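You operate a simulated robot arm through the tools that you are given. There is no shell and no other tool. Be economical: measure what you need, move in short steps, check, and stop when the job is done.

You are at the controls of a simulated robot arm. One attempt, no reset.

TASK
Empty the grey tray into the steel bucket, then put it back and stand its basket on it.
Fine: leave the bucket where it is.

Only the result counts: the job must be done as asked and must still hold three seconds after the hand-in. Knocking over, shifting, dropping, spilling or breaking anything else fails it.

THE ROBOT
A 7-joint arm with a two-finger parallel gripper on a trunk, on a base that drives. Base frame: it is fixed to the floor where the robot stands at the start and does not move with it; the origin is under the middle of the robot, x ahead of it, y to its left, z up; the surface under the hand at the start is at about z = 840. Lengths are in mm, angles in rad, forces in N, time in s.
Its first joint turns from -2.897 to 2.897 rad. Places, roughly: blue basket [2250, 500, 750]; blue tray, grey tray [1250, 0, 750]; red basket [2500, 750, 500]; ribs of the grey tray [1400, 0, 800]; steel bucket [1750, 250, 1000]; top of the chill cabinet [800, -200, 800]; white basket [2000, 500, 750]; yellow basket [1500, 0, 750]. Payload 3.43 kg.
The tool frame sits at the grasp point between the pads (the TCP): z along the fingers, y along the line on which they close. The tips reach 30 mm beyond it. The gripper opens to 94 mm. The fingers are 28 mm wide and 10 mm thick; the gripper's body (50 by 96 mm) begins 55 mm behind the TCP.
Orientation is told as [roll, pitch, yaw] about the base's x, y, z axes, in that order, counted from this pose: with the fingers straight down and closing along the base's y, the tool's x points along the base's -x, its y along +y and its z along -z.

THE INTERFACE
- The arm moves only by the tool move_arm. Its argument "plan" is a list of rows, each an object of numbers (a shift or turn left out is 0, a gripper value left out holds the last): "x", "y", "z": the shift along the tool's x, y, z in mm; "ax", "ay", "az": the turn, a rotation vector about the tool's x, y, z in rad; "hand": the finger opening in mm, from 0 to 94. In form: [{"x": .., "y": .., "z": .., "ax": .., "ay": .., "az": .., "hand": ..}, ...]. A call has 1 to 10 rows; each row shifts and turns the commanded pose from where the row before left it, along the tool's axes as they then stand. Rows are played at 5 a second. More than 50 mm and 0.15 rad between two rows, or a gripper value outside its range, and nothing of the call is played. Where a pose cannot be reached the arm comes as near as it can. A force on the tool above 40 N (or 10 N above the force at the start of the call, whichever is more), or a blocked arm, ends the call early, and 0.2 s more pass. Each finger travels about 45 mm/s and halts on what it meets, pressing with about 37 N; the grip force reading is that of the motor and also rises with nothing between the fingers. The clock runs only during rows and for 0.2 s after the last one: add rows that do not move to give the fingers time. It gives the time, the measured TCP pose, the force on the tool (base axes), the opening and the grip force at its end, in the units of the frame above (readings bear some noise), with the torque about the TCP (base axes, N m) and any sound that the robot's microphone picked up.
- Cameras (640 x 400 px; columns grow to the right, rows downward): "scene" is now at [494.4, 117.7, 1316.8]; the picture's right is [-0.78, -0.63, 0.00], its down [-0.41, 0.50, -0.76] and it looks along [0.48, -0.59, -0.65] (base axes); focal length 236 px, centre (320, 200). "wrist" rides on the gripper at [76, 14, -103] in the tool frame; the picture's right is [-0.18, 0.98, 0.00], its down [-0.75, -0.14, -0.64] and it looks along [-0.63, -0.12, 0.77] (tool axes); focal length 243 px, centre (320, 200). There is no depth. A picture from a camera that has moved, and an enlarged one, comes with that camera's place and axes in the base frame and with its lens. The place of the scene camera against the robot may be out by one fixed shift of up to 18 mm in any direction.
- grab_frame(camera): a new picture of that camera. The clock stands still meanwhile.
- slide_trunk(by): slides the trunk up (or, below 0, down) by that many mm; the arm and the scene camera ride with it, the base frame stays. It gives what a move gives, with no picture.
- base_move(legs): drives the robot by 1 to 6 legs, each [ahead, left, turn to the left] in mm, mm and rad, along the robot's own axes; the way and the turn of a leg run together, so that a leg with both is an arc; at most 1500 mm and 3.142 rad a leg. The arm and the cameras ride along, it lands a little off, and it stops where it bumps. It gives what a move gives.
- aim_head(pan, tilt): turns the head with the scene camera to pan (to the left, within 1.798 rad either way) and tilt (down, from -0.506 to 1.204), counted from straight ahead of the robot. It gives what a move gives.
- zoom(camera, box): a new picture of the part [left, top, right, bottom] of that camera's present view, enlarged. The clock stands still meanwhile.
- sign_off(): hands the job in; it is judged then, once.

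Go step by step. Nothing tells you exact positions but the pictures and the camera data: compare them with the known pose of the tool, close in by small moves and look again before you grip or let go. The budget is 120 turns and 82 pictures, counting those below and the enlarged ones. Unless the task says otherwise, let go and move clear before handing in, and close with one line.

The tools are called after "Emit:" as name(argument=value, ...) on one line, values as JSON. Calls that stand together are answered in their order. move_arm: Moves the arm, as the interface text tells. Its arguments: {"type":"object","properties":{"plan":{"type":"array"}},"required":["plan"]} The other tools are called the same way: slide_trunk (by) slides the trunk up or down; base_move (legs) drives the base; aim_head (pan, tilt) turns the head that bears the scene camera; grab_frame (camera) takes a picture; zoom (camera, box) takes an enlarged picture of a part of a camera's view; sign_off () hands the job in.

At the start:

```text
time_s: 0.0
ee_pos: [655.3, 1.4, 1168.1]
ee_rot: [-0.002, 0.001, 0.0]
contact_force: [0.7, -0.1, 0.1]
moment: [-0.03, -0.01, 0.02]
gripper_width: 93.7
grip_force: 0.1
trunk travel left (down, up): [-375.0, 235.0]
robot x, y, heading: [3.4, 1.0, 0.001]
head pan, tilt: [-0.892, 0.705]
```

scene: 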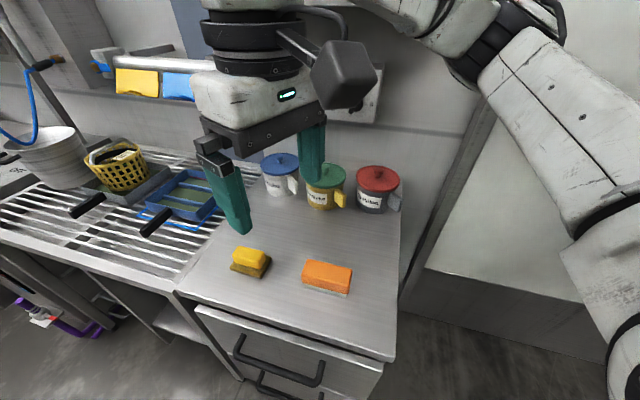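
wrist: 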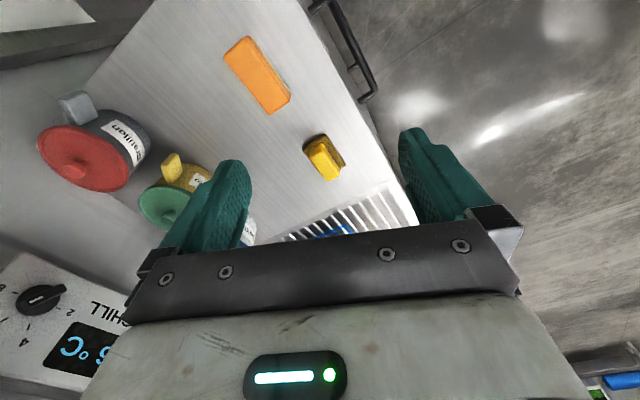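

I see a chill cabinet ahead with mugs and sponges, and a drip rack farther along with a blue tray, a grey tray and a yellow basket. I'll turn the head to look along the rack.

Emit:
aim_head(pan=-0.1, tilt=0.5)

Emit:
grab_frame(camera="scene")

```text
time_s: 1.1
ee_pos: [655.3, -0.9, 1166.9]
ee_rot: [-0.001, -0.001, 0.0]
contact_force: [1.1, 0.1, -0.6]
moment: [0.0, -0.01, 0.01]
gripper_width: 93.8
grip_force: 0.0
trunk travel left (down, up): [-375.0, 235.0]
robot x, y, heading: [-2.5, -1.0, -0.003]
head pan, tilt: [-0.099, 0.499]
```

```text
79 pictures are left
camera scene: at [531.7, 174.6, 1334.9], right [-0.1, -0.99, 0.0], down [-0.48, 0.05, -0.88], along [0.87, -0.09, -0.48], focal length 236 px, centre (320, 200)
```

scene: 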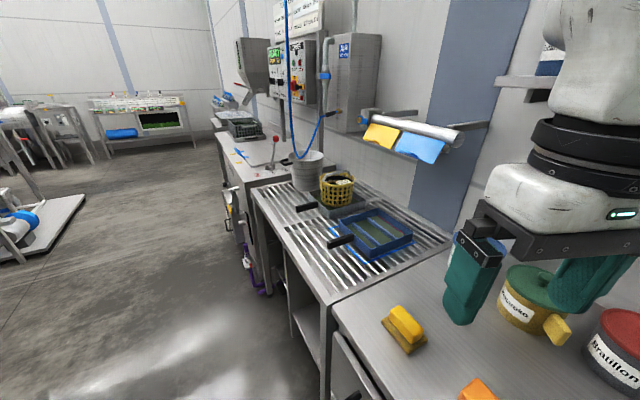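

The rack holds the blue tray and, beyond it, the grey tray with the yellow basket; the bucket is behind. I'll zoom in.

Emit:
zoom(camera="scene", box=[230, 130, 430, 260])

Emit:
zoom(camera="scene", box=[200, 80, 340, 170])

```text
3.08 times, centred on (330, 195) of scene
camera zoom: at [531.7, 174.6, 1334.9], right [-0.1, -0.99, 0.0], down [-0.48, 0.05, -0.88], along [0.87, -0.09, -0.48], focal length 727 px, centre (289, 215)
```

zoom: 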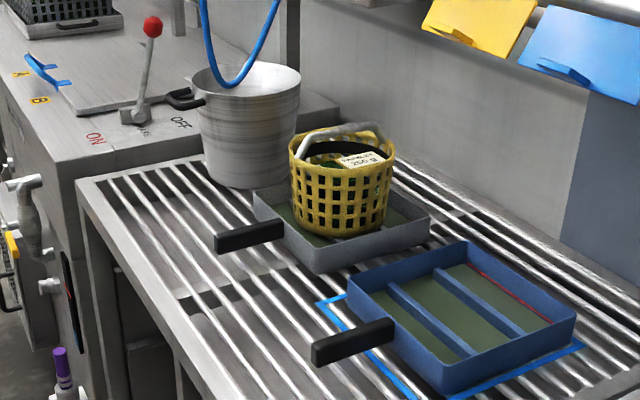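

```text
4.44 times, centred on (270, 125) of scene
camera zoom: at [531.7, 174.6, 1334.9], right [-0.1, -0.99, 0.0], down [-0.48, 0.05, -0.88], along [0.87, -0.09, -0.48], focal length 1050 px, centre (542, 533)
```

zoom: 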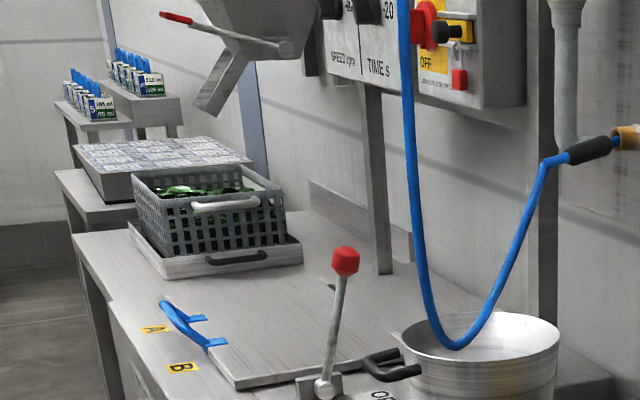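

The yellow basket stands on the grey tray, whose handle faces the aisle (+y). Before driving, I'll check the sign and the aisle.

Emit:
zoom(camera="scene", box=[210, 0, 370, 100])

Emit:
aim_head(pan=0.7, tilt=0.5)

Emit:
grab_frame(camera="scene")

```text
4.00 times, centred on (290, 50) of scene
camera zoom: at [531.7, 174.6, 1334.9], right [-0.1, -0.99, 0.0], down [-0.48, 0.05, -0.88], along [0.87, -0.09, -0.48], focal length 945 px, centre (440, 800)
```

zoom: 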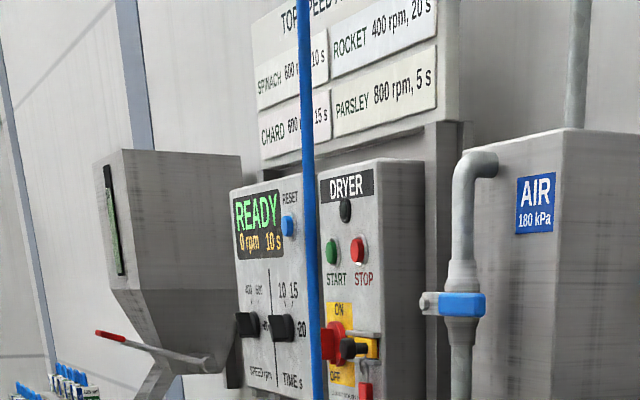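

```text
time_s: 2.3
ee_pos: [656.5, 1.8, 1167.6]
ee_rot: [0.001, 0.0, 0.0]
contact_force: [-0.8, -0.6, -0.6]
moment: [0.0, 0.03, -0.01]
gripper_width: 93.9
grip_force: 0.1
trunk travel left (down, up): [-375.0, 235.0]
robot x, y, heading: [-1.9, 1.4, 0.0]
head pan, tilt: [0.7, 0.499]
```

```text
75 pictures are left
camera scene: at [510.8, 242.2, 1335.0], right [0.64, -0.77, 0.0], down [-0.37, -0.31, -0.88], along [0.67, 0.56, -0.48], focal length 236 px, centre (320, 200)
```

scene: 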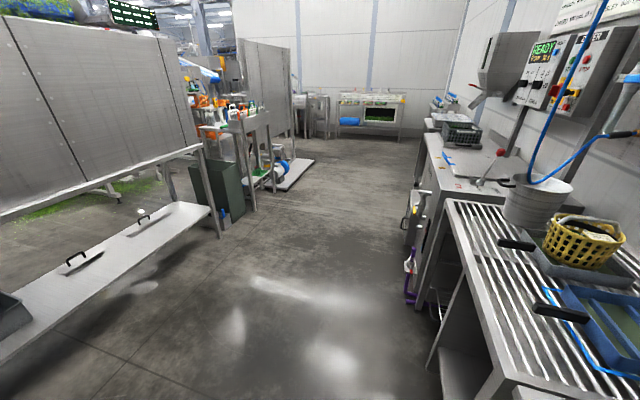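

The aisle is free. I'll drive out into it, turn to face the rack and sidle along to roughly opposite the trays, keeping short of the hose.

Emit:
base_move(legs=[[0, 800, 0], [0, 0, -1.571], [0, 1200, 0]])

Emit:
aim_head(pan=0.3, tilt=0.6)

Emit:
grab_frame(camera="scene")

Emit:
grab_frame(camera="wrist")

```text
time_s: 16.3
ee_pos: [1198.1, 110.2, 1166.3]
ee_rot: [0.001, 0.0, -1.618]
contact_force: [-0.3, 0.8, -0.8]
moment: [-0.01, -0.01, -0.02]
gripper_width: 94.0
grip_force: 0.1
trunk travel left (down, up): [-375.0, 235.0]
robot x, y, heading: [1227.5, 761.8, -1.615]
head pan, tilt: [0.7, 0.499]
```

```text
time_s: 17.2
ee_pos: [1199.2, 112.2, 1166.4]
ee_rot: [-0.001, 0.0, -1.618]
contact_force: [0.1, -0.7, 0.5]
moment: [0.03, 0.02, 0.01]
gripper_width: 94.0
grip_force: 0.1
trunk travel left (down, up): [-375.0, 235.0]
robot x, y, heading: [1229.5, 765.3, -1.615]
head pan, tilt: [0.3, 0.6]
```

```text
74 pictures are left
camera scene: at [1424.2, 218.1, 1325.9], right [-0.97, -0.25, 0.0], down [-0.14, 0.55, -0.83], along [0.21, -0.8, -0.56], focal length 236 px, centre (320, 200)
```

scene: 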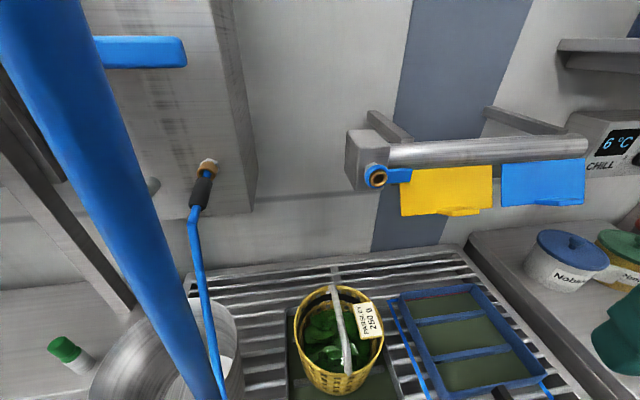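

```text
73 pictures are left
camera wrist: at [1216.7, 186.7, 1269.4], right [0.97, -0.23, 0.0], down [-0.18, -0.75, 0.64], along [-0.15, -0.62, -0.77], focal length 243 px, centre (320, 200)
```

wrist: 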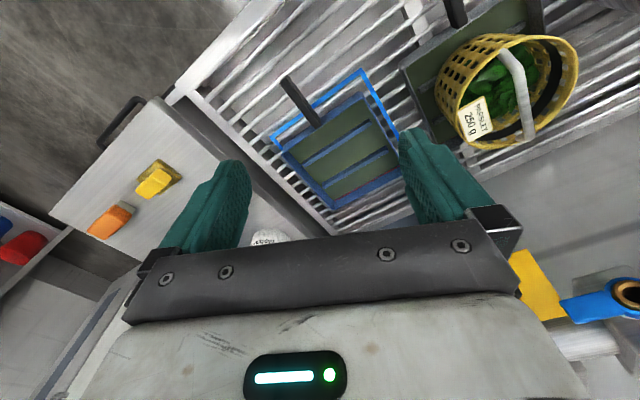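

The parsley basket has an upright bail, and the hose hangs close to the head camera by the bucket, so I must not go farther left. From here everything seems within reach; I'll look further down to measure the tray, handle and bail.

Emit:
aim_head(pan=0.0, tilt=1.0)

Emit:
grab_frame(camera="scene")

```text
time_s: 18.1
ee_pos: [1199.7, 110.5, 1166.5]
ee_rot: [-0.001, 0.0, -1.617]
contact_force: [-0.3, -0.4, 0.2]
moment: [0.04, 0.01, 0.01]
gripper_width: 94.1
grip_force: 0.0
trunk travel left (down, up): [-375.0, 235.0]
robot x, y, heading: [1228.1, 766.1, -1.617]
head pan, tilt: [0.0, 1.0]
```

```text
72 pictures are left
camera scene: at [1398.8, 234.1, 1293.9], right [-1.0, 0.05, 0.0], down [0.04, 0.84, -0.54], along [-0.03, -0.54, -0.84], focal length 236 px, centre (320, 200)
```

scene: 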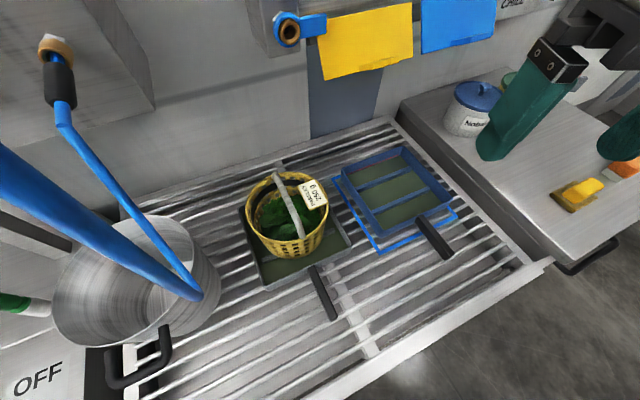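

Triangulating from two views: bail apex ≈ (1438, 11, 966), grey handle runs from ≈ (1399, 90) to (1374, 188) at z ≈ 830, bucket centre ≈ (1620, 145) with rim z ≈ 1000, and the hose loop hangs at its near rim. I'll back off a bit and sidle so the basket lies straight ahead, with the head clear of the hose.

Emit:
base_move(legs=[[-80, 0, 0.044], [0, 200, 0]])

Emit:
aim_head(pan=-0.3, tilt=0.9)

Emit:
grab_frame(camera="scene")

Emit:
grab_frame(camera="wrist")

```text
time_s: 20.3
ee_pos: [1435.9, 189.9, 1167.5]
ee_rot: [0.001, 0.0, -1.569]
contact_force: [0.8, 0.6, 0.3]
moment: [0.0, -0.01, -0.03]
gripper_width: 94.1
grip_force: 0.1
trunk travel left (down, up): [-375.0, 235.0]
robot x, y, heading: [1434.4, 850.8, -1.569]
head pan, tilt: [0.0, 1.0]
```

```text
time_s: 21.1
ee_pos: [1435.4, 188.0, 1166.9]
ee_rot: [0.0, -0.001, -1.57]
contact_force: [0.3, -0.6, 0.1]
moment: [0.02, 0.03, -0.02]
gripper_width: 94.1
grip_force: 0.1
trunk travel left (down, up): [-375.0, 235.0]
robot x, y, heading: [1432.5, 847.3, -1.573]
head pan, tilt: [-0.3, 0.901]
```

```text
71 pictures are left
camera scene: at [1606.1, 319.5, 1301.1], right [-0.96, 0.29, 0.0], down [0.23, 0.75, -0.62], along [-0.18, -0.59, -0.78], focal length 236 px, centre (320, 200)
```

scene: 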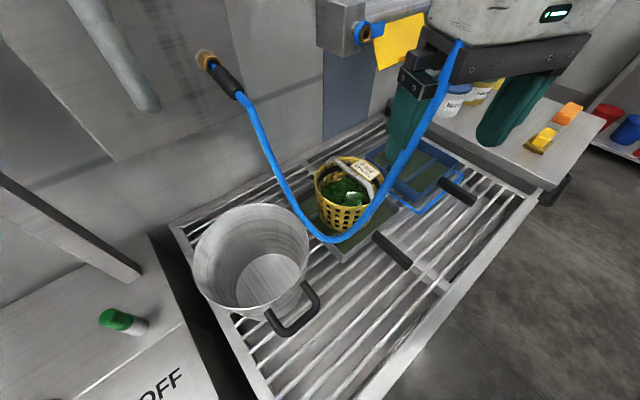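

```text
70 pictures are left
camera wrist: at [1449.5, 265.7, 1269.4], right [0.98, -0.18, 0.0], down [-0.14, -0.75, 0.64], along [-0.12, -0.63, -0.77], focal length 243 px, centre (320, 200)
```

wrist: 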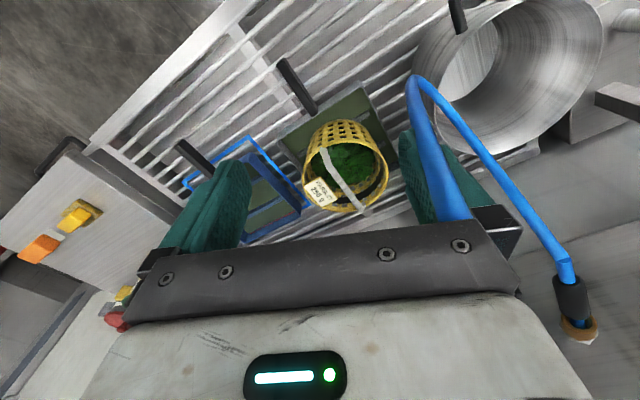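

The hose strand leans over to about (1470, 195) higher up, right next to the arm here, so straight ahead is a bad lane. I'll sidle back right and turn so the arm comes to the basket diagonally from the hose-free side.

Emit:
base_move(legs=[[0, -350, 0], [100, 0, 0], [0, 0, 0.457]])

Emit:
aim_head(pan=-0.2, tilt=0.8)

Emit:
grab_frame(camera="scene")

Emit:
grab_frame(camera="wrist")

```text
time_s: 25.5
ee_pos: [1367.4, 153.8, 1166.3]
ee_rot: [0.0, 0.001, -1.123]
contact_force: [-0.3, 0.5, 0.9]
moment: [-0.03, 0.02, 0.03]
gripper_width: 94.1
grip_force: 0.0
trunk travel left (down, up): [-375.0, 235.0]
robot x, y, heading: [1080.0, 744.0, -1.12]
head pan, tilt: [-0.3, 0.901]
```

```text
time_s: 26.1
ee_pos: [1367.2, 154.8, 1166.5]
ee_rot: [0.0, 0.001, -1.123]
contact_force: [0.4, 0.2, -0.7]
moment: [-0.01, 0.02, 0.02]
gripper_width: 94.4
grip_force: 0.0
trunk travel left (down, up): [-375.0, 235.0]
robot x, y, heading: [1082.8, 745.7, -1.123]
head pan, tilt: [-0.201, 0.799]
```

```text
69 pictures are left
camera scene: at [1467.6, 340.5, 1309.0], right [-0.97, -0.24, 0.0], down [-0.18, 0.7, -0.7], along [0.17, -0.68, -0.72], focal length 236 px, centre (320, 200)
```

scene: 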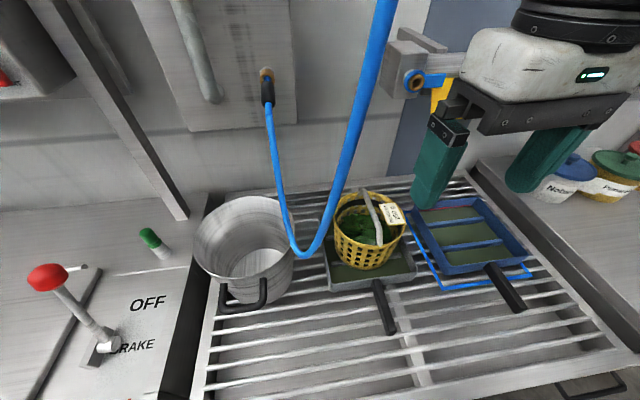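

```text
68 pictures are left
camera wrist: at [1346.0, 228.7, 1269.4], right [0.97, 0.26, 0.0], down [0.2, -0.74, 0.64], along [0.17, -0.62, -0.77], focal length 243 px, centre (320, 200)
```

wrist: 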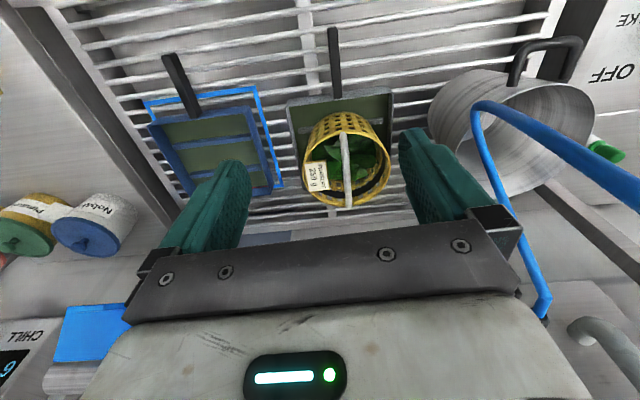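

The arm is now clear of the hose and the bail shows end-on to the fingers. I'll move to above the bail and align the jaw (yaw about -1.33).

Emit:
move_arm(plan=[{"x": -38, "y": 1, "z": 20}, {"x": -38, "y": 1, "z": 20}, {"x": -38, "y": 1, "z": 20}, {"x": -38, "y": 1, "z": 20}, {"az": 0.1, "z": 10}, {"az": 0.1, "z": 10}, {}])

Emit:
grab_frame(camera="wrist")

Emit:
grab_frame(camera="scene")

```text
time_s: 27.7
ee_pos: [1434.9, 18.8, 1065.3]
ee_rot: [-0.001, 0.0, -1.325]
contact_force: [-0.3, -0.5, 0.2]
moment: [0.04, 0.0, 0.01]
gripper_width: 94.0
grip_force: 0.1
trunk travel left (down, up): [-375.0, 235.0]
robot x, y, heading: [1082.2, 742.3, -1.125]
head pan, tilt: [-0.201, 0.799]
```

```text
67 pictures are left
camera wrist: at [1430.5, 96.0, 1168.1], right [1.0, 0.06, 0.0], down [0.05, -0.77, 0.64], along [0.04, -0.64, -0.77], focal length 243 px, centre (320, 200)
```

wrist: 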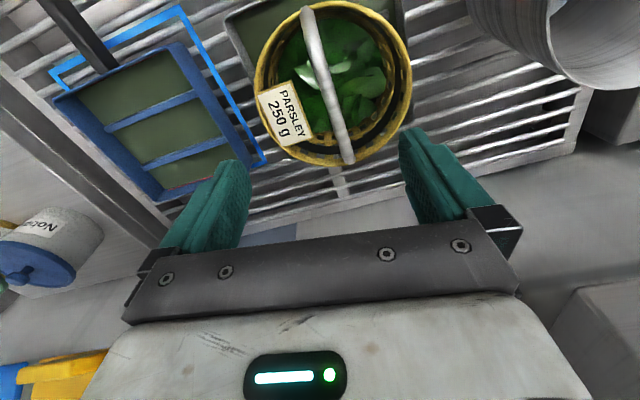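

```text
66 pictures are left
camera scene: at [1467.6, 340.5, 1309.0], right [-0.97, -0.25, 0.0], down [-0.18, 0.7, -0.7], along [0.17, -0.68, -0.72], focal length 236 px, centre (320, 200)
```

scene: 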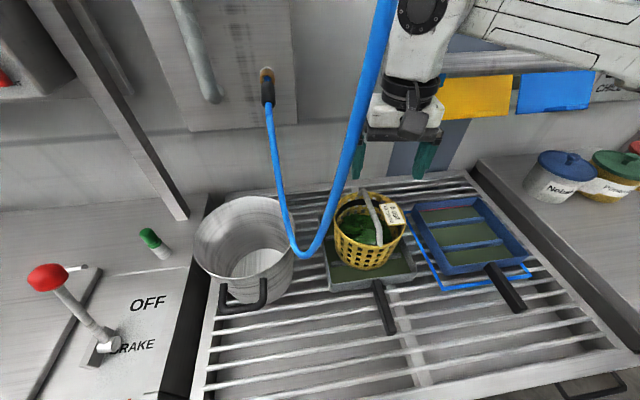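

The bail centre works out at ≈ (1444, 33, 965). I'll centre over it and go part-way down.

Emit:
move_arm(plan=[{"x": 11, "y": 12}, {"z": 30}, {"z": 30}, {}])

Emit:
grab_frame(camera="wrist")

Emit:
zoom(camera="scene", box=[300, 100, 460, 300])

```text
time_s: 28.7
ee_pos: [1444.3, 30.0, 1011.3]
ee_rot: [0.002, -0.005, -1.322]
contact_force: [-0.3, -0.1, -0.4]
moment: [0.01, -0.03, 0.01]
gripper_width: 94.1
grip_force: 0.0
trunk travel left (down, up): [-375.0, 235.0]
robot x, y, heading: [1080.3, 745.3, -1.123]
head pan, tilt: [-0.201, 0.799]
```

```text
65 pictures are left
camera wrist: at [1438.7, 108.9, 1113.6], right [1.0, 0.06, 0.0], down [0.05, -0.76, 0.65], along [0.04, -0.64, -0.76], focal length 243 px, centre (320, 200)
```

wrist: 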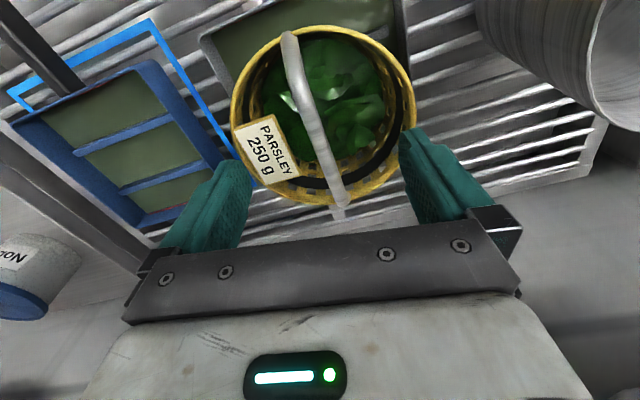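

```text
2.00 times, centred on (380, 200) of scene
camera zoom: at [1467.5, 341.5, 1310.0], right [-0.97, -0.25, 0.0], down [-0.18, 0.69, -0.7], along [0.17, -0.68, -0.72], focal length 472 px, centre (200, 200)
```

zoom: 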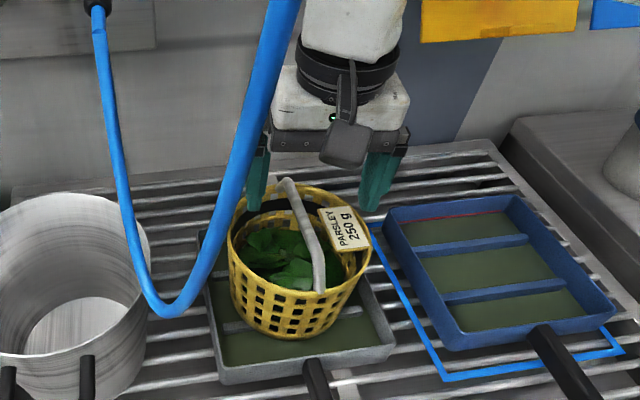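

Alignment is good. I'll go down so the pads straddle the bail and then close.

Emit:
move_arm(plan=[{"y": 1, "z": 25}, {"y": 1, "z": 26}, {}])

Emit:
grab_frame(camera="wrist")

Emit:
zoom(camera="scene", box=[300, 100, 460, 300])

```text
time_s: 29.7
ee_pos: [1427.4, 50.1, 960.5]
ee_rot: [0.013, 0.002, -1.302]
contact_force: [0.6, -1.4, 28.7]
moment: [-0.58, 1.37, 0.1]
gripper_width: 93.6
grip_force: 0.1
trunk travel left (down, up): [-375.0, 235.0]
robot x, y, heading: [1066.9, 758.4, -1.137]
head pan, tilt: [-0.201, 0.799]
stopped in row 3: the force on the tool passed its limit at 46 N (the readings are from after the stop); the commanded pose is now the measured one
```

```text
63 pictures are left
camera wrist: at [1420.2, 126.2, 1062.9], right [1.0, 0.08, 0.01], down [0.06, -0.77, 0.64], along [0.06, -0.64, -0.77], focal length 243 px, centre (320, 200)
```

wrist: 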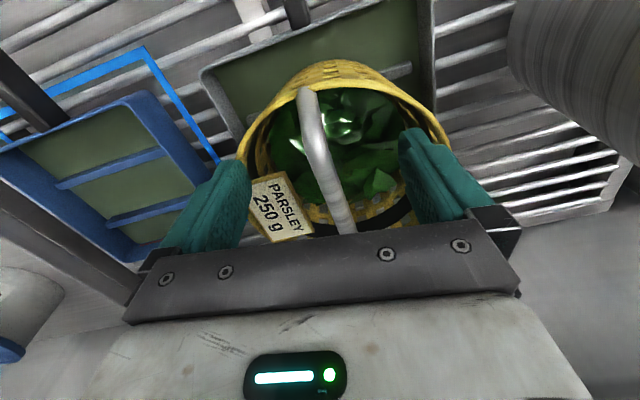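

```text
2.00 times, centred on (380, 200) of scene
camera zoom: at [1449.8, 350.3, 1308.8], right [-0.97, -0.23, 0.0], down [-0.17, 0.7, -0.7], along [0.16, -0.68, -0.71], focal length 472 px, centre (200, 200)
```

zoom: 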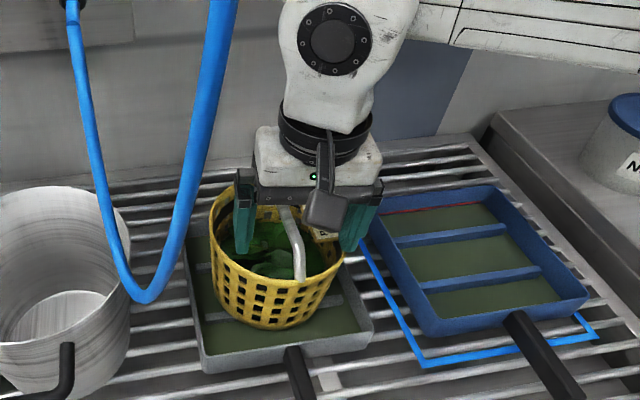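

The hand met something and the base was nudged back about 18 mm. I'll lift straight off and look.

Emit:
move_arm(plan=[{"z": -20}, {"z": -30}, {}])

Emit:
grab_frame(camera="wrist")

Emit:
zoom(camera="scene", box=[300, 100, 460, 300])

```text
time_s: 30.5
ee_pos: [1429.1, 43.4, 1010.6]
ee_rot: [0.01, 0.004, -1.31]
contact_force: [0.1, 0.3, -0.5]
moment: [0.01, -0.01, 0.01]
gripper_width: 93.9
grip_force: 0.1
trunk travel left (down, up): [-375.0, 235.0]
robot x, y, heading: [1071.3, 755.7, -1.14]
head pan, tilt: [-0.201, 0.799]
```

```text
61 pictures are left
camera wrist: at [1421.4, 119.2, 1113.5], right [1.0, 0.08, 0.01], down [0.05, -0.77, 0.64], along [0.06, -0.64, -0.77], focal length 243 px, centre (320, 200)
```

wrist: 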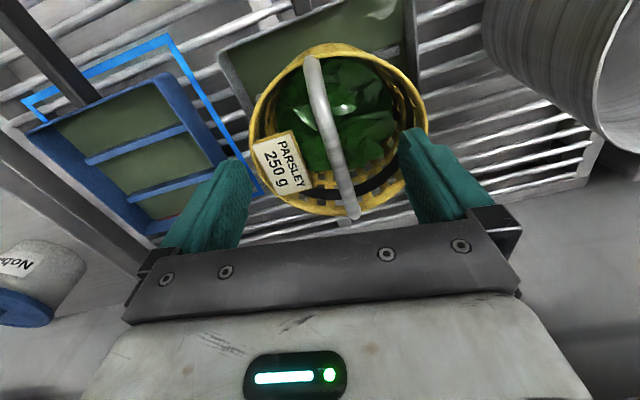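

```text
2.00 times, centred on (380, 200) of scene
camera zoom: at [1451.1, 343.8, 1309.2], right [-0.97, -0.23, 0.0], down [-0.16, 0.7, -0.7], along [0.16, -0.68, -0.72], focal length 472 px, centre (200, 200)
```

zoom: 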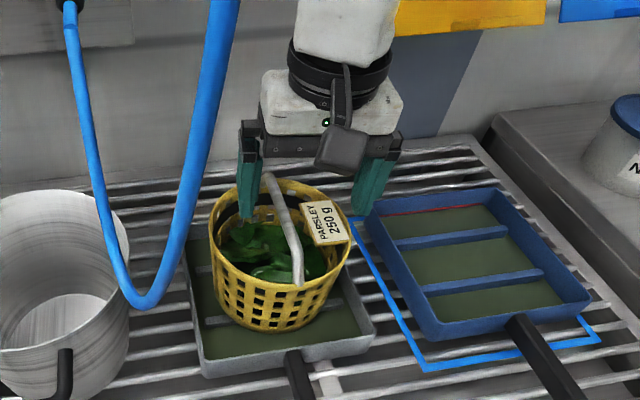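

The −x finger tip had met the tag on the rim; the basket and tray haven't moved. I'll re-centre, narrow the jaw and take the bail higher up.

Emit:
move_arm(plan=[{"x": -9, "y": 14, "hand": 42}, {}, {}, {"z": 15}, {"z": 15}, {}])

Emit:
grab_frame(camera="wrist")

Emit:
zoom(camera="scene", box=[320, 120, 440, 270])

```text
time_s: 31.9
ee_pos: [1448.7, 43.3, 997.2]
ee_rot: [0.023, -0.026, -1.302]
contact_force: [-0.1, -0.3, -0.3]
moment: [-0.01, -0.03, 0.03]
gripper_width: 41.9
grip_force: 0.0
trunk travel left (down, up): [-375.0, 235.0]
robot x, y, heading: [1069.1, 755.5, -1.142]
head pan, tilt: [-0.201, 0.799]
```

```text
59 pictures are left
camera wrist: at [1439.1, 122.3, 1097.5], right [1.0, 0.09, 0.03], down [0.05, -0.75, 0.66], along [0.08, -0.65, -0.75], focal length 243 px, centre (320, 200)
```

wrist: 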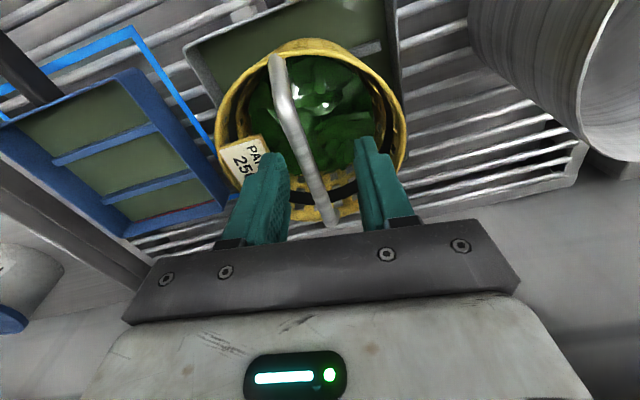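

```text
2.67 times, centred on (380, 195) of scene
camera zoom: at [1447.7, 352.9, 1313.2], right [-0.97, -0.23, 0.0], down [-0.16, 0.69, -0.7], along [0.16, -0.68, -0.71], focal length 630 px, centre (160, 213)
```

zoom: 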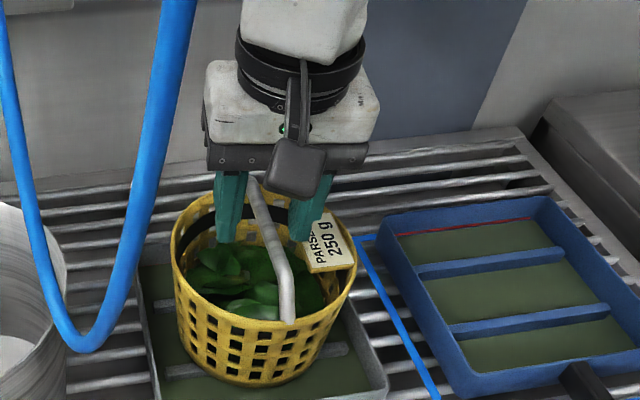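

The arm is near its reach limit (it sags and tilts), so I'll raise the hand and lower the trunk, which gives the arm a better posture over the basket.

Emit:
move_arm(plan=[{"z": -40}, {"z": -40}, {"z": -40}, {}])

Emit:
slide_trunk(by=-140)

Emit:
grab_frame(camera="wrist")

```text
time_s: 32.9
ee_pos: [1445.9, 34.9, 1099.0]
ee_rot: [0.01, 0.006, -1.307]
contact_force: [0.2, -0.5, 0.6]
moment: [0.0, 0.0, 0.01]
gripper_width: 42.0
grip_force: 0.1
trunk travel left (down, up): [-375.0, 235.0]
robot x, y, heading: [1065.7, 756.1, -1.142]
head pan, tilt: [-0.201, 0.799]
```

```text
time_s: 34.6
ee_pos: [1441.2, 48.8, 972.6]
ee_rot: [0.017, -0.02, -1.29]
contact_force: [-0.6, 0.7, 0.4]
moment: [-0.02, -0.03, -0.06]
gripper_width: 41.9
grip_force: 0.1
trunk travel left (down, up): [-235.0, 375.0]
robot x, y, heading: [1064.8, 757.7, -1.145]
head pan, tilt: [-0.201, 0.799]
```

```text
57 pictures are left
camera wrist: at [1431.4, 127.1, 1073.5], right [1.0, 0.1, 0.02], down [0.06, -0.75, 0.65], along [0.08, -0.65, -0.76], focal length 243 px, centre (320, 200)
```

wrist: 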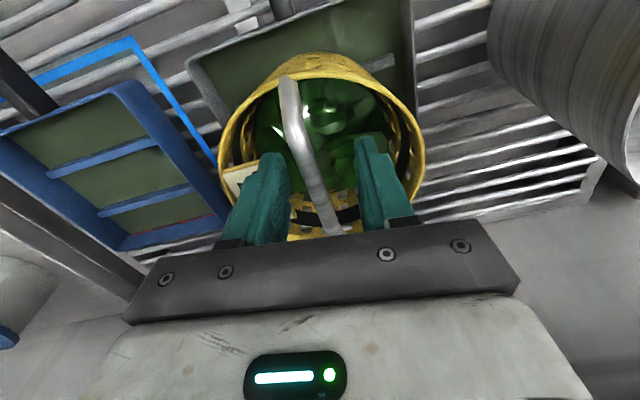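

I'll let the arm settle, shift a touch to centre on the bail, and check the readings.

Emit:
move_arm(plan=[{"x": -6, "y": -4}, {}, {}, {}])

Emit:
grab_frame(camera="wrist")

Emit:
grab_frame(camera="scene")

```text
time_s: 35.6
ee_pos: [1440.7, 48.7, 971.2]
ee_rot: [0.013, -0.014, -1.284]
contact_force: [0.1, 0.0, 0.0]
moment: [0.0, 0.0, 0.01]
gripper_width: 42.0
grip_force: 0.0
trunk travel left (down, up): [-235.0, 375.0]
robot x, y, heading: [1069.4, 764.1, -1.145]
head pan, tilt: [-0.201, 0.799]
```

```text
56 pictures are left
camera wrist: at [1431.3, 126.6, 1072.9], right [0.99, 0.1, 0.01], down [0.07, -0.76, 0.65], along [0.08, -0.65, -0.76], focal length 243 px, centre (320, 200)
```

wrist: 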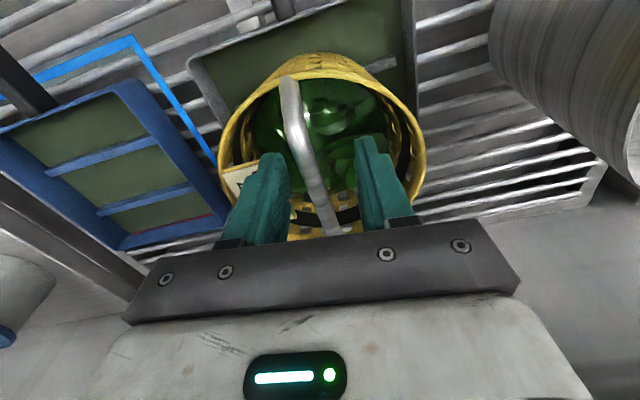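

```text
55 pictures are left
camera scene: at [1444.9, 361.3, 1172.7], right [-0.97, -0.22, 0.0], down [-0.16, 0.69, -0.7], along [0.16, -0.69, -0.71], focal length 236 px, centre (320, 200)
```

scene: 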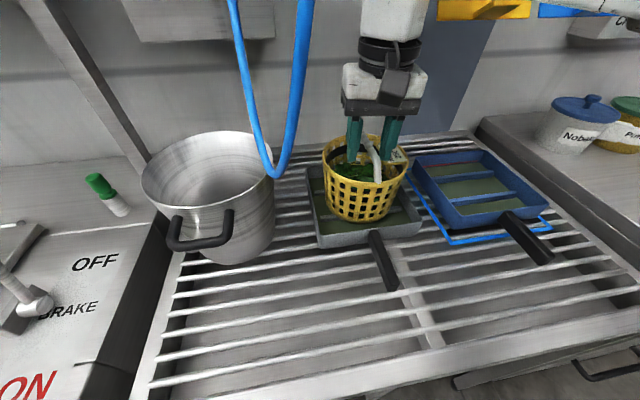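

The arm is at its reach limit, so I'll lift, drive the base 100 mm closer and pull the hand back by the same amount.

Emit:
move_arm(plan=[{"z": -40}, {"z": -40}, {"x": 40}, {"x": 40}, {}])

Emit:
base_move(legs=[[100, 0, 0.02]])

Emit:
grab_frame(camera="wrist")

```text
time_s: 36.8
ee_pos: [1423.0, 105.0, 1037.0]
ee_rot: [0.011, 0.004, -1.307]
contact_force: [0.7, -0.5, 0.2]
moment: [0.01, 0.01, -0.02]
gripper_width: 41.9
grip_force: 0.1
trunk travel left (down, up): [-235.0, 375.0]
robot x, y, heading: [1069.9, 757.0, -1.137]
head pan, tilt: [-0.201, 0.799]
```

```text
time_s: 38.0
ee_pos: [1477.3, 20.0, 1039.0]
ee_rot: [0.012, 0.005, -1.288]
contact_force: [0.0, -0.7, 0.8]
moment: [-0.05, 0.01, 0.01]
gripper_width: 42.0
grip_force: 0.0
trunk travel left (down, up): [-235.0, 375.0]
robot x, y, heading: [1115.3, 662.7, -1.119]
head pan, tilt: [-0.201, 0.799]
```

```text
54 pictures are left
camera wrist: at [1468.7, 96.2, 1141.9], right [1.0, 0.1, 0.01], down [0.07, -0.77, 0.64], along [0.07, -0.63, -0.77], focal length 243 px, centre (320, 200)
```

wrist: 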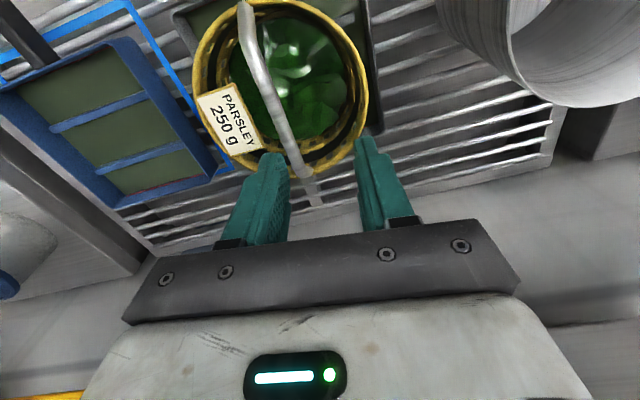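

Basket centre again computes to ≈ (1445, 36). I'll centre there, lower to z ≈ 1000 and check.

Emit:
move_arm(plan=[{"x": 24, "y": -26}, {"z": 20, "az": 0.03}, {"z": 19}, {}, {}])

Emit:
grab_frame(camera="wrist")

```text
time_s: 39.1
ee_pos: [1448.3, 36.4, 1013.9]
ee_rot: [0.02, -0.021, -1.314]
contact_force: [-0.2, -0.4, -0.3]
moment: [-0.01, -0.01, 0.01]
gripper_width: 42.2
grip_force: 0.1
trunk travel left (down, up): [-235.0, 375.0]
robot x, y, heading: [1114.4, 661.7, -1.126]
head pan, tilt: [-0.201, 0.799]
```

```text
53 pictures are left
camera wrist: at [1438.6, 115.7, 1114.6], right [1.0, 0.07, 0.02], down [0.04, -0.76, 0.65], along [0.07, -0.65, -0.76], focal length 243 px, centre (320, 200)
```

wrist: 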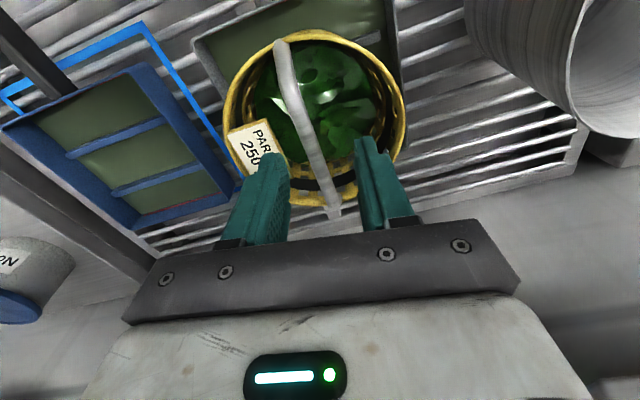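

The hand again stops about 14 mm high with a small tilt though nothing touches it; I'll look at the arm's posture for a blocked link.

Emit:
aim_head(pan=-0.9, tilt=0.0)

Emit:
grab_frame(camera="scene")

```text
time_s: 40.3
ee_pos: [1447.2, 37.6, 1013.3]
ee_rot: [0.021, -0.02, -1.314]
contact_force: [-0.2, -0.5, -0.1]
moment: [-0.02, 0.04, 0.02]
gripper_width: 42.1
grip_force: 0.1
trunk travel left (down, up): [-235.0, 375.0]
robot x, y, heading: [1115.2, 662.4, -1.123]
head pan, tilt: [-0.901, 0.0]
```

```text
52 pictures are left
camera scene: at [1440.3, 260.7, 1243.1], right [-0.9, 0.43, 0.0], down [0.0, 0.0, -1.0], along [-0.43, -0.9, 0.0], focal length 236 px, centre (320, 200)
```

scene: 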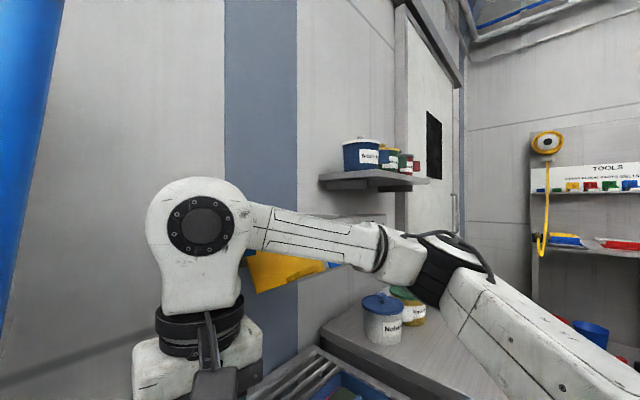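

The forearm runs close to the wall bar with the cards. I'll look closely at that spot.

Emit:
aim_head(pan=-0.6, tilt=0.35)

Emit:
grab_frame(camera="scene")

```text
time_s: 41.1
ee_pos: [1446.4, 37.7, 1013.0]
ee_rot: [0.021, -0.021, -1.315]
contact_force: [1.3, 0.4, 1.0]
moment: [0.03, 0.0, 0.01]
gripper_width: 42.0
grip_force: 0.0
trunk travel left (down, up): [-235.0, 375.0]
robot x, y, heading: [1117.2, 661.4, -1.12]
head pan, tilt: [-0.6, 0.351]
```

```text
51 pictures are left
camera scene: at [1465.5, 249.7, 1210.9], right [-0.99, 0.15, 0.0], down [0.05, 0.34, -0.94], along [-0.14, -0.93, -0.34], focal length 236 px, centre (320, 200)
```

scene: 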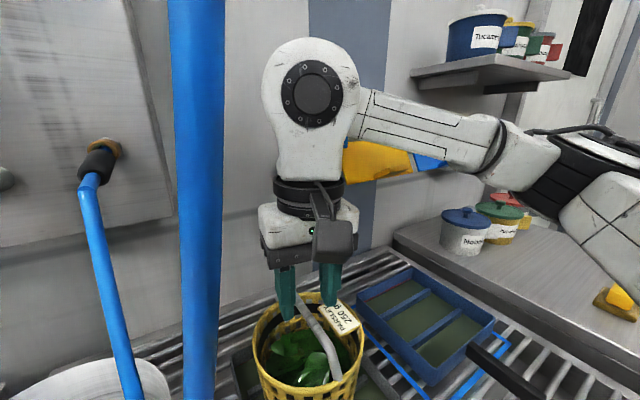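

I think the arm's elbow/wrist is being hindered near the wall bar in this diagonal stance. I'll lift, back off and face the rack squarely instead, so the elbow stays away from the wall, with the robot right of the hose.

Emit:
move_arm(plan=[{"z": -40}, {"z": -40}, {"x": 40}, {}])

Emit:
base_move(legs=[[-100, 0, 0], [0, 0, -0.448], [0, 200, 0]])

Emit:
aim_head(pan=-0.5, tilt=0.6)

Emit:
grab_frame(camera="scene")

```text
time_s: 42.1
ee_pos: [1437.4, 73.4, 1078.9]
ee_rot: [0.012, 0.005, -1.319]
contact_force: [0.5, -0.3, -0.5]
moment: [0.02, 0.01, 0.0]
gripper_width: 41.8
grip_force: 0.0
trunk travel left (down, up): [-235.0, 375.0]
robot x, y, heading: [1114.9, 660.7, -1.12]
head pan, tilt: [-0.6, 0.351]
```

```text
time_s: 45.7
ee_pos: [1305.7, 79.0, 1078.7]
ee_rot: [0.011, 0.004, -1.772]
contact_force: [0.0, -0.5, 0.4]
moment: [-0.02, 0.01, 0.0]
gripper_width: 42.1
grip_force: 0.0
trunk travel left (down, up): [-235.0, 375.0]
robot x, y, heading: [1274.2, 749.5, -1.574]
head pan, tilt: [-0.6, 0.351]
```

```text
time_s: 46.5
ee_pos: [1306.1, 77.9, 1078.7]
ee_rot: [0.011, 0.005, -1.771]
contact_force: [-0.1, 0.3, 0.0]
moment: [0.04, -0.01, 0.01]
gripper_width: 41.9
grip_force: 0.1
trunk travel left (down, up): [-235.0, 375.0]
robot x, y, heading: [1272.1, 749.4, -1.573]
head pan, tilt: [-0.499, 0.6]
```

```text
50 pictures are left
camera scene: at [1422.4, 217.4, 1185.9], right [-0.88, 0.48, 0.0], down [0.27, 0.49, -0.83], along [-0.4, -0.72, -0.56], focal length 236 px, centre (320, 200)
```

scene: 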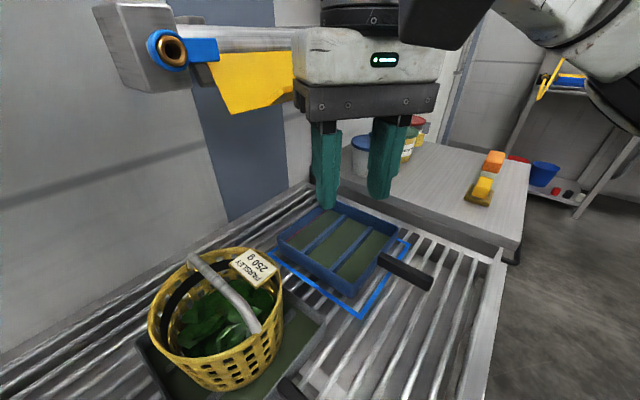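

All still in order. Now I'll bring the hand over the basket (1445, 36) and turn it in line with the bail.

Emit:
move_arm(plan=[{"x": -3, "y": 36}, {"x": -3, "y": 36}, {"x": -3, "y": 36}, {"x": -4, "y": 36}, {"az": -0.148}, {"az": -0.148}, {"az": -0.148}, {"z": 25}, {"z": 25}, {}])

Emit:
grab_frame(camera="wrist")

```text
time_s: 48.7
ee_pos: [1444.5, 37.5, 1030.1]
ee_rot: [0.014, 0.0, -1.326]
contact_force: [0.5, 0.1, -0.8]
moment: [0.03, 0.02, 0.0]
gripper_width: 42.0
grip_force: 0.1
trunk travel left (down, up): [-235.0, 375.0]
robot x, y, heading: [1274.0, 751.1, -1.575]
head pan, tilt: [-0.499, 0.6]
```

```text
49 pictures are left
camera wrist: at [1438.4, 114.9, 1133.4], right [1.0, 0.06, 0.01], down [0.04, -0.77, 0.64], along [0.05, -0.64, -0.77], focal length 243 px, centre (320, 200)
```

wrist: 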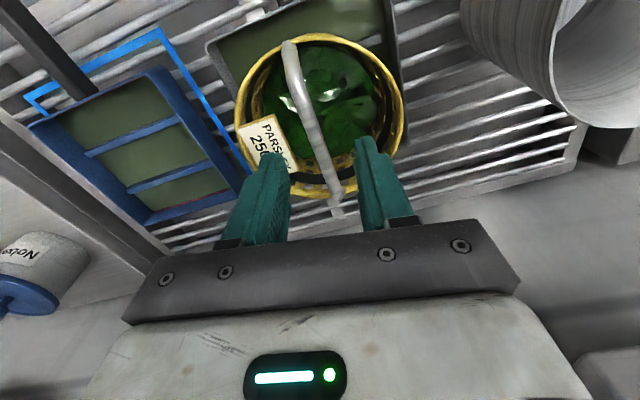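

Position and alignment are accurate now; the bail is centred between the pads. Going down to z ≈ 970.

Emit:
move_arm(plan=[{"z": 20}, {"z": 20}, {"z": 20}, {}, {}])

Emit:
grab_frame(camera="wrist")

Emit:
aim_head(pan=-0.1, tilt=0.75)

Emit:
grab_frame(camera="scene")

```text
time_s: 49.9
ee_pos: [1449.8, 51.7, 983.1]
ee_rot: [0.022, -0.03, -1.315]
contact_force: [-0.4, -0.9, -0.6]
moment: [0.0, 0.05, 0.01]
gripper_width: 41.9
grip_force: 0.1
trunk travel left (down, up): [-235.0, 375.0]
robot x, y, heading: [1270.4, 751.9, -1.571]
head pan, tilt: [-0.499, 0.6]
```

```text
48 pictures are left
camera wrist: at [1440.8, 131.1, 1083.4], right [1.0, 0.07, 0.03], down [0.04, -0.75, 0.66], along [0.07, -0.66, -0.75], focal length 243 px, centre (320, 200)
```

wrist: 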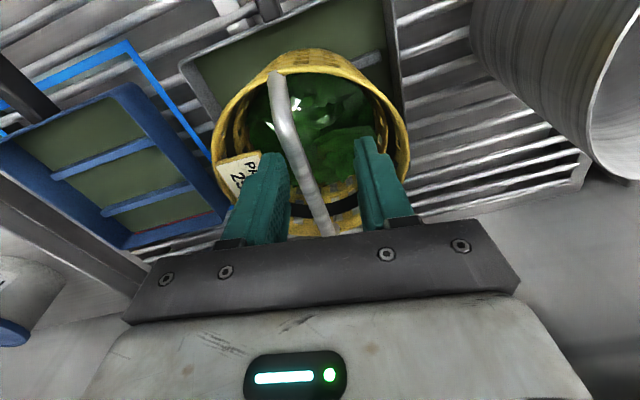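

```text
time_s: 50.8
ee_pos: [1449.1, 51.1, 983.0]
ee_rot: [0.02, -0.027, -1.311]
contact_force: [0.7, 0.3, -0.8]
moment: [-0.02, -0.04, -0.03]
gripper_width: 42.1
grip_force: 0.1
trunk travel left (down, up): [-235.0, 375.0]
robot x, y, heading: [1274.7, 754.8, -1.569]
head pan, tilt: [-0.099, 0.75]
```

```text
47 pictures are left
camera scene: at [1446.1, 232.5, 1182.9], right [-1.0, 0.1, -0.01], down [0.07, 0.67, -0.74], along [-0.06, -0.74, -0.67], focal length 236 px, centre (320, 200)
```

scene: 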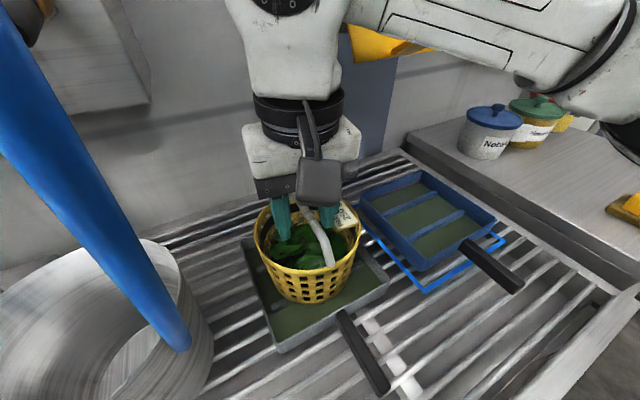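

The wrist is evidently meeting the end block of the wall bar just behind it. I'll lift off and lean the hand towards the robot (fingers pointing slightly to the wall), which moves the wrist away from the bar.

Emit:
move_arm(plan=[{"z": -30}, {"z": -30}, {"ay": -0.15, "x": 10}, {"ay": -0.15}, {"ay": -0.15}, {}, {}])

Emit:
grab_frame(camera="wrist")

Emit:
grab_frame(camera="scene")

```text
time_s: 52.4
ee_pos: [1443.3, 46.5, 1031.3]
ee_rot: [0.012, -0.452, -1.334]
contact_force: [0.7, 0.6, -0.4]
moment: [0.02, 0.0, -0.03]
gripper_width: 41.7
grip_force: 0.1
trunk travel left (down, up): [-235.0, 375.0]
robot x, y, heading: [1269.9, 751.2, -1.569]
head pan, tilt: [-0.099, 0.75]
```

```text
46 pictures are left
camera wrist: at [1427.8, 159.8, 1090.1], right [0.99, 0.08, 0.09], down [-0.05, -0.42, 0.9], along [0.11, -0.9, -0.42], focal length 243 px, centre (320, 200)
```

wrist: 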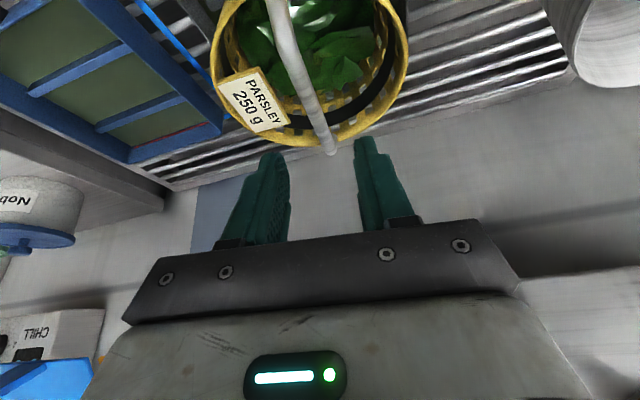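

```text
45 pictures are left
camera scene: at [1456.6, 212.6, 1173.0], right [-0.99, 0.1, 0.0], down [0.07, 0.68, -0.73], along [-0.07, -0.73, -0.68], focal length 236 px, centre (320, 200)
```

scene: 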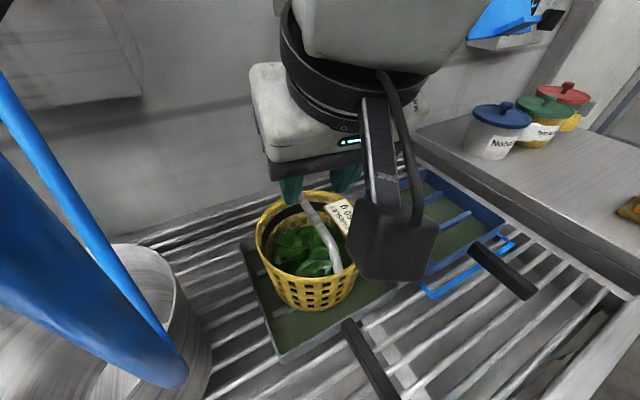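

The lean works, but the hand is now close to the head camera. I'll back the base 80 mm and reach forward by the same amount.

Emit:
base_move(legs=[[-80, 0, 0]])

Emit:
move_arm(plan=[{"x": -26, "y": -6, "z": 12}, {"x": -26, "y": -7, "z": 13}, {"x": -26, "y": -7, "z": 13}, {}, {}])

Emit:
grab_frame(camera="wrist")

Emit:
grab_frame(camera="scene")

```text
time_s: 53.4
ee_pos: [1442.0, 125.2, 1030.7]
ee_rot: [0.013, -0.451, -1.334]
contact_force: [0.0, -0.1, 1.1]
moment: [-0.02, 0.0, 0.03]
gripper_width: 41.9
grip_force: 0.0
trunk travel left (down, up): [-235.0, 375.0]
robot x, y, heading: [1274.5, 831.9, -1.574]
head pan, tilt: [-0.099, 0.75]
```

```text
time_s: 54.6
ee_pos: [1444.4, 39.6, 1031.2]
ee_rot: [0.011, -0.449, -1.332]
contact_force: [0.5, 0.4, -0.5]
moment: [-0.02, -0.05, -0.01]
gripper_width: 42.1
grip_force: 0.1
trunk travel left (down, up): [-235.0, 375.0]
robot x, y, heading: [1274.6, 831.7, -1.576]
head pan, tilt: [-0.099, 0.75]
```

```text
44 pictures are left
camera wrist: at [1428.9, 151.7, 1090.1], right [0.99, 0.08, 0.09], down [-0.05, -0.42, 0.9], along [0.11, -0.9, -0.42], focal length 243 px, centre (320, 200)
```

wrist: 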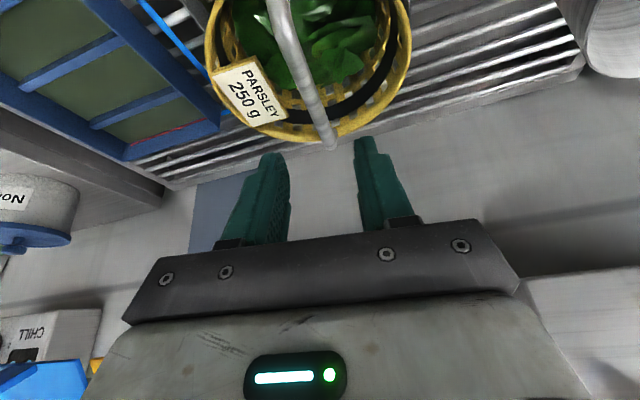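

```text
43 pictures are left
camera scene: at [1456.6, 291.9, 1173.0], right [-0.99, 0.1, 0.0], down [0.07, 0.68, -0.73], along [-0.07, -0.73, -0.68], focal length 236 px, centre (320, 200)
```

scene: 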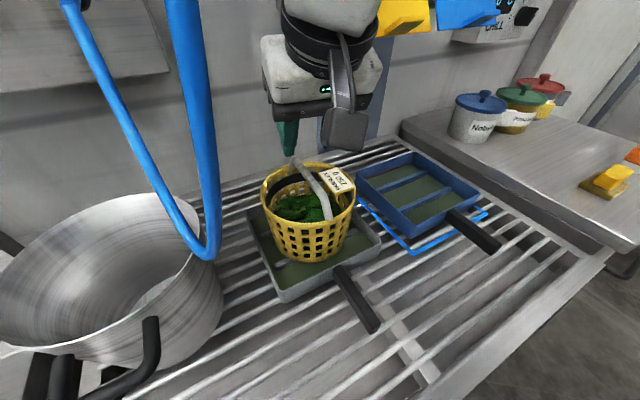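

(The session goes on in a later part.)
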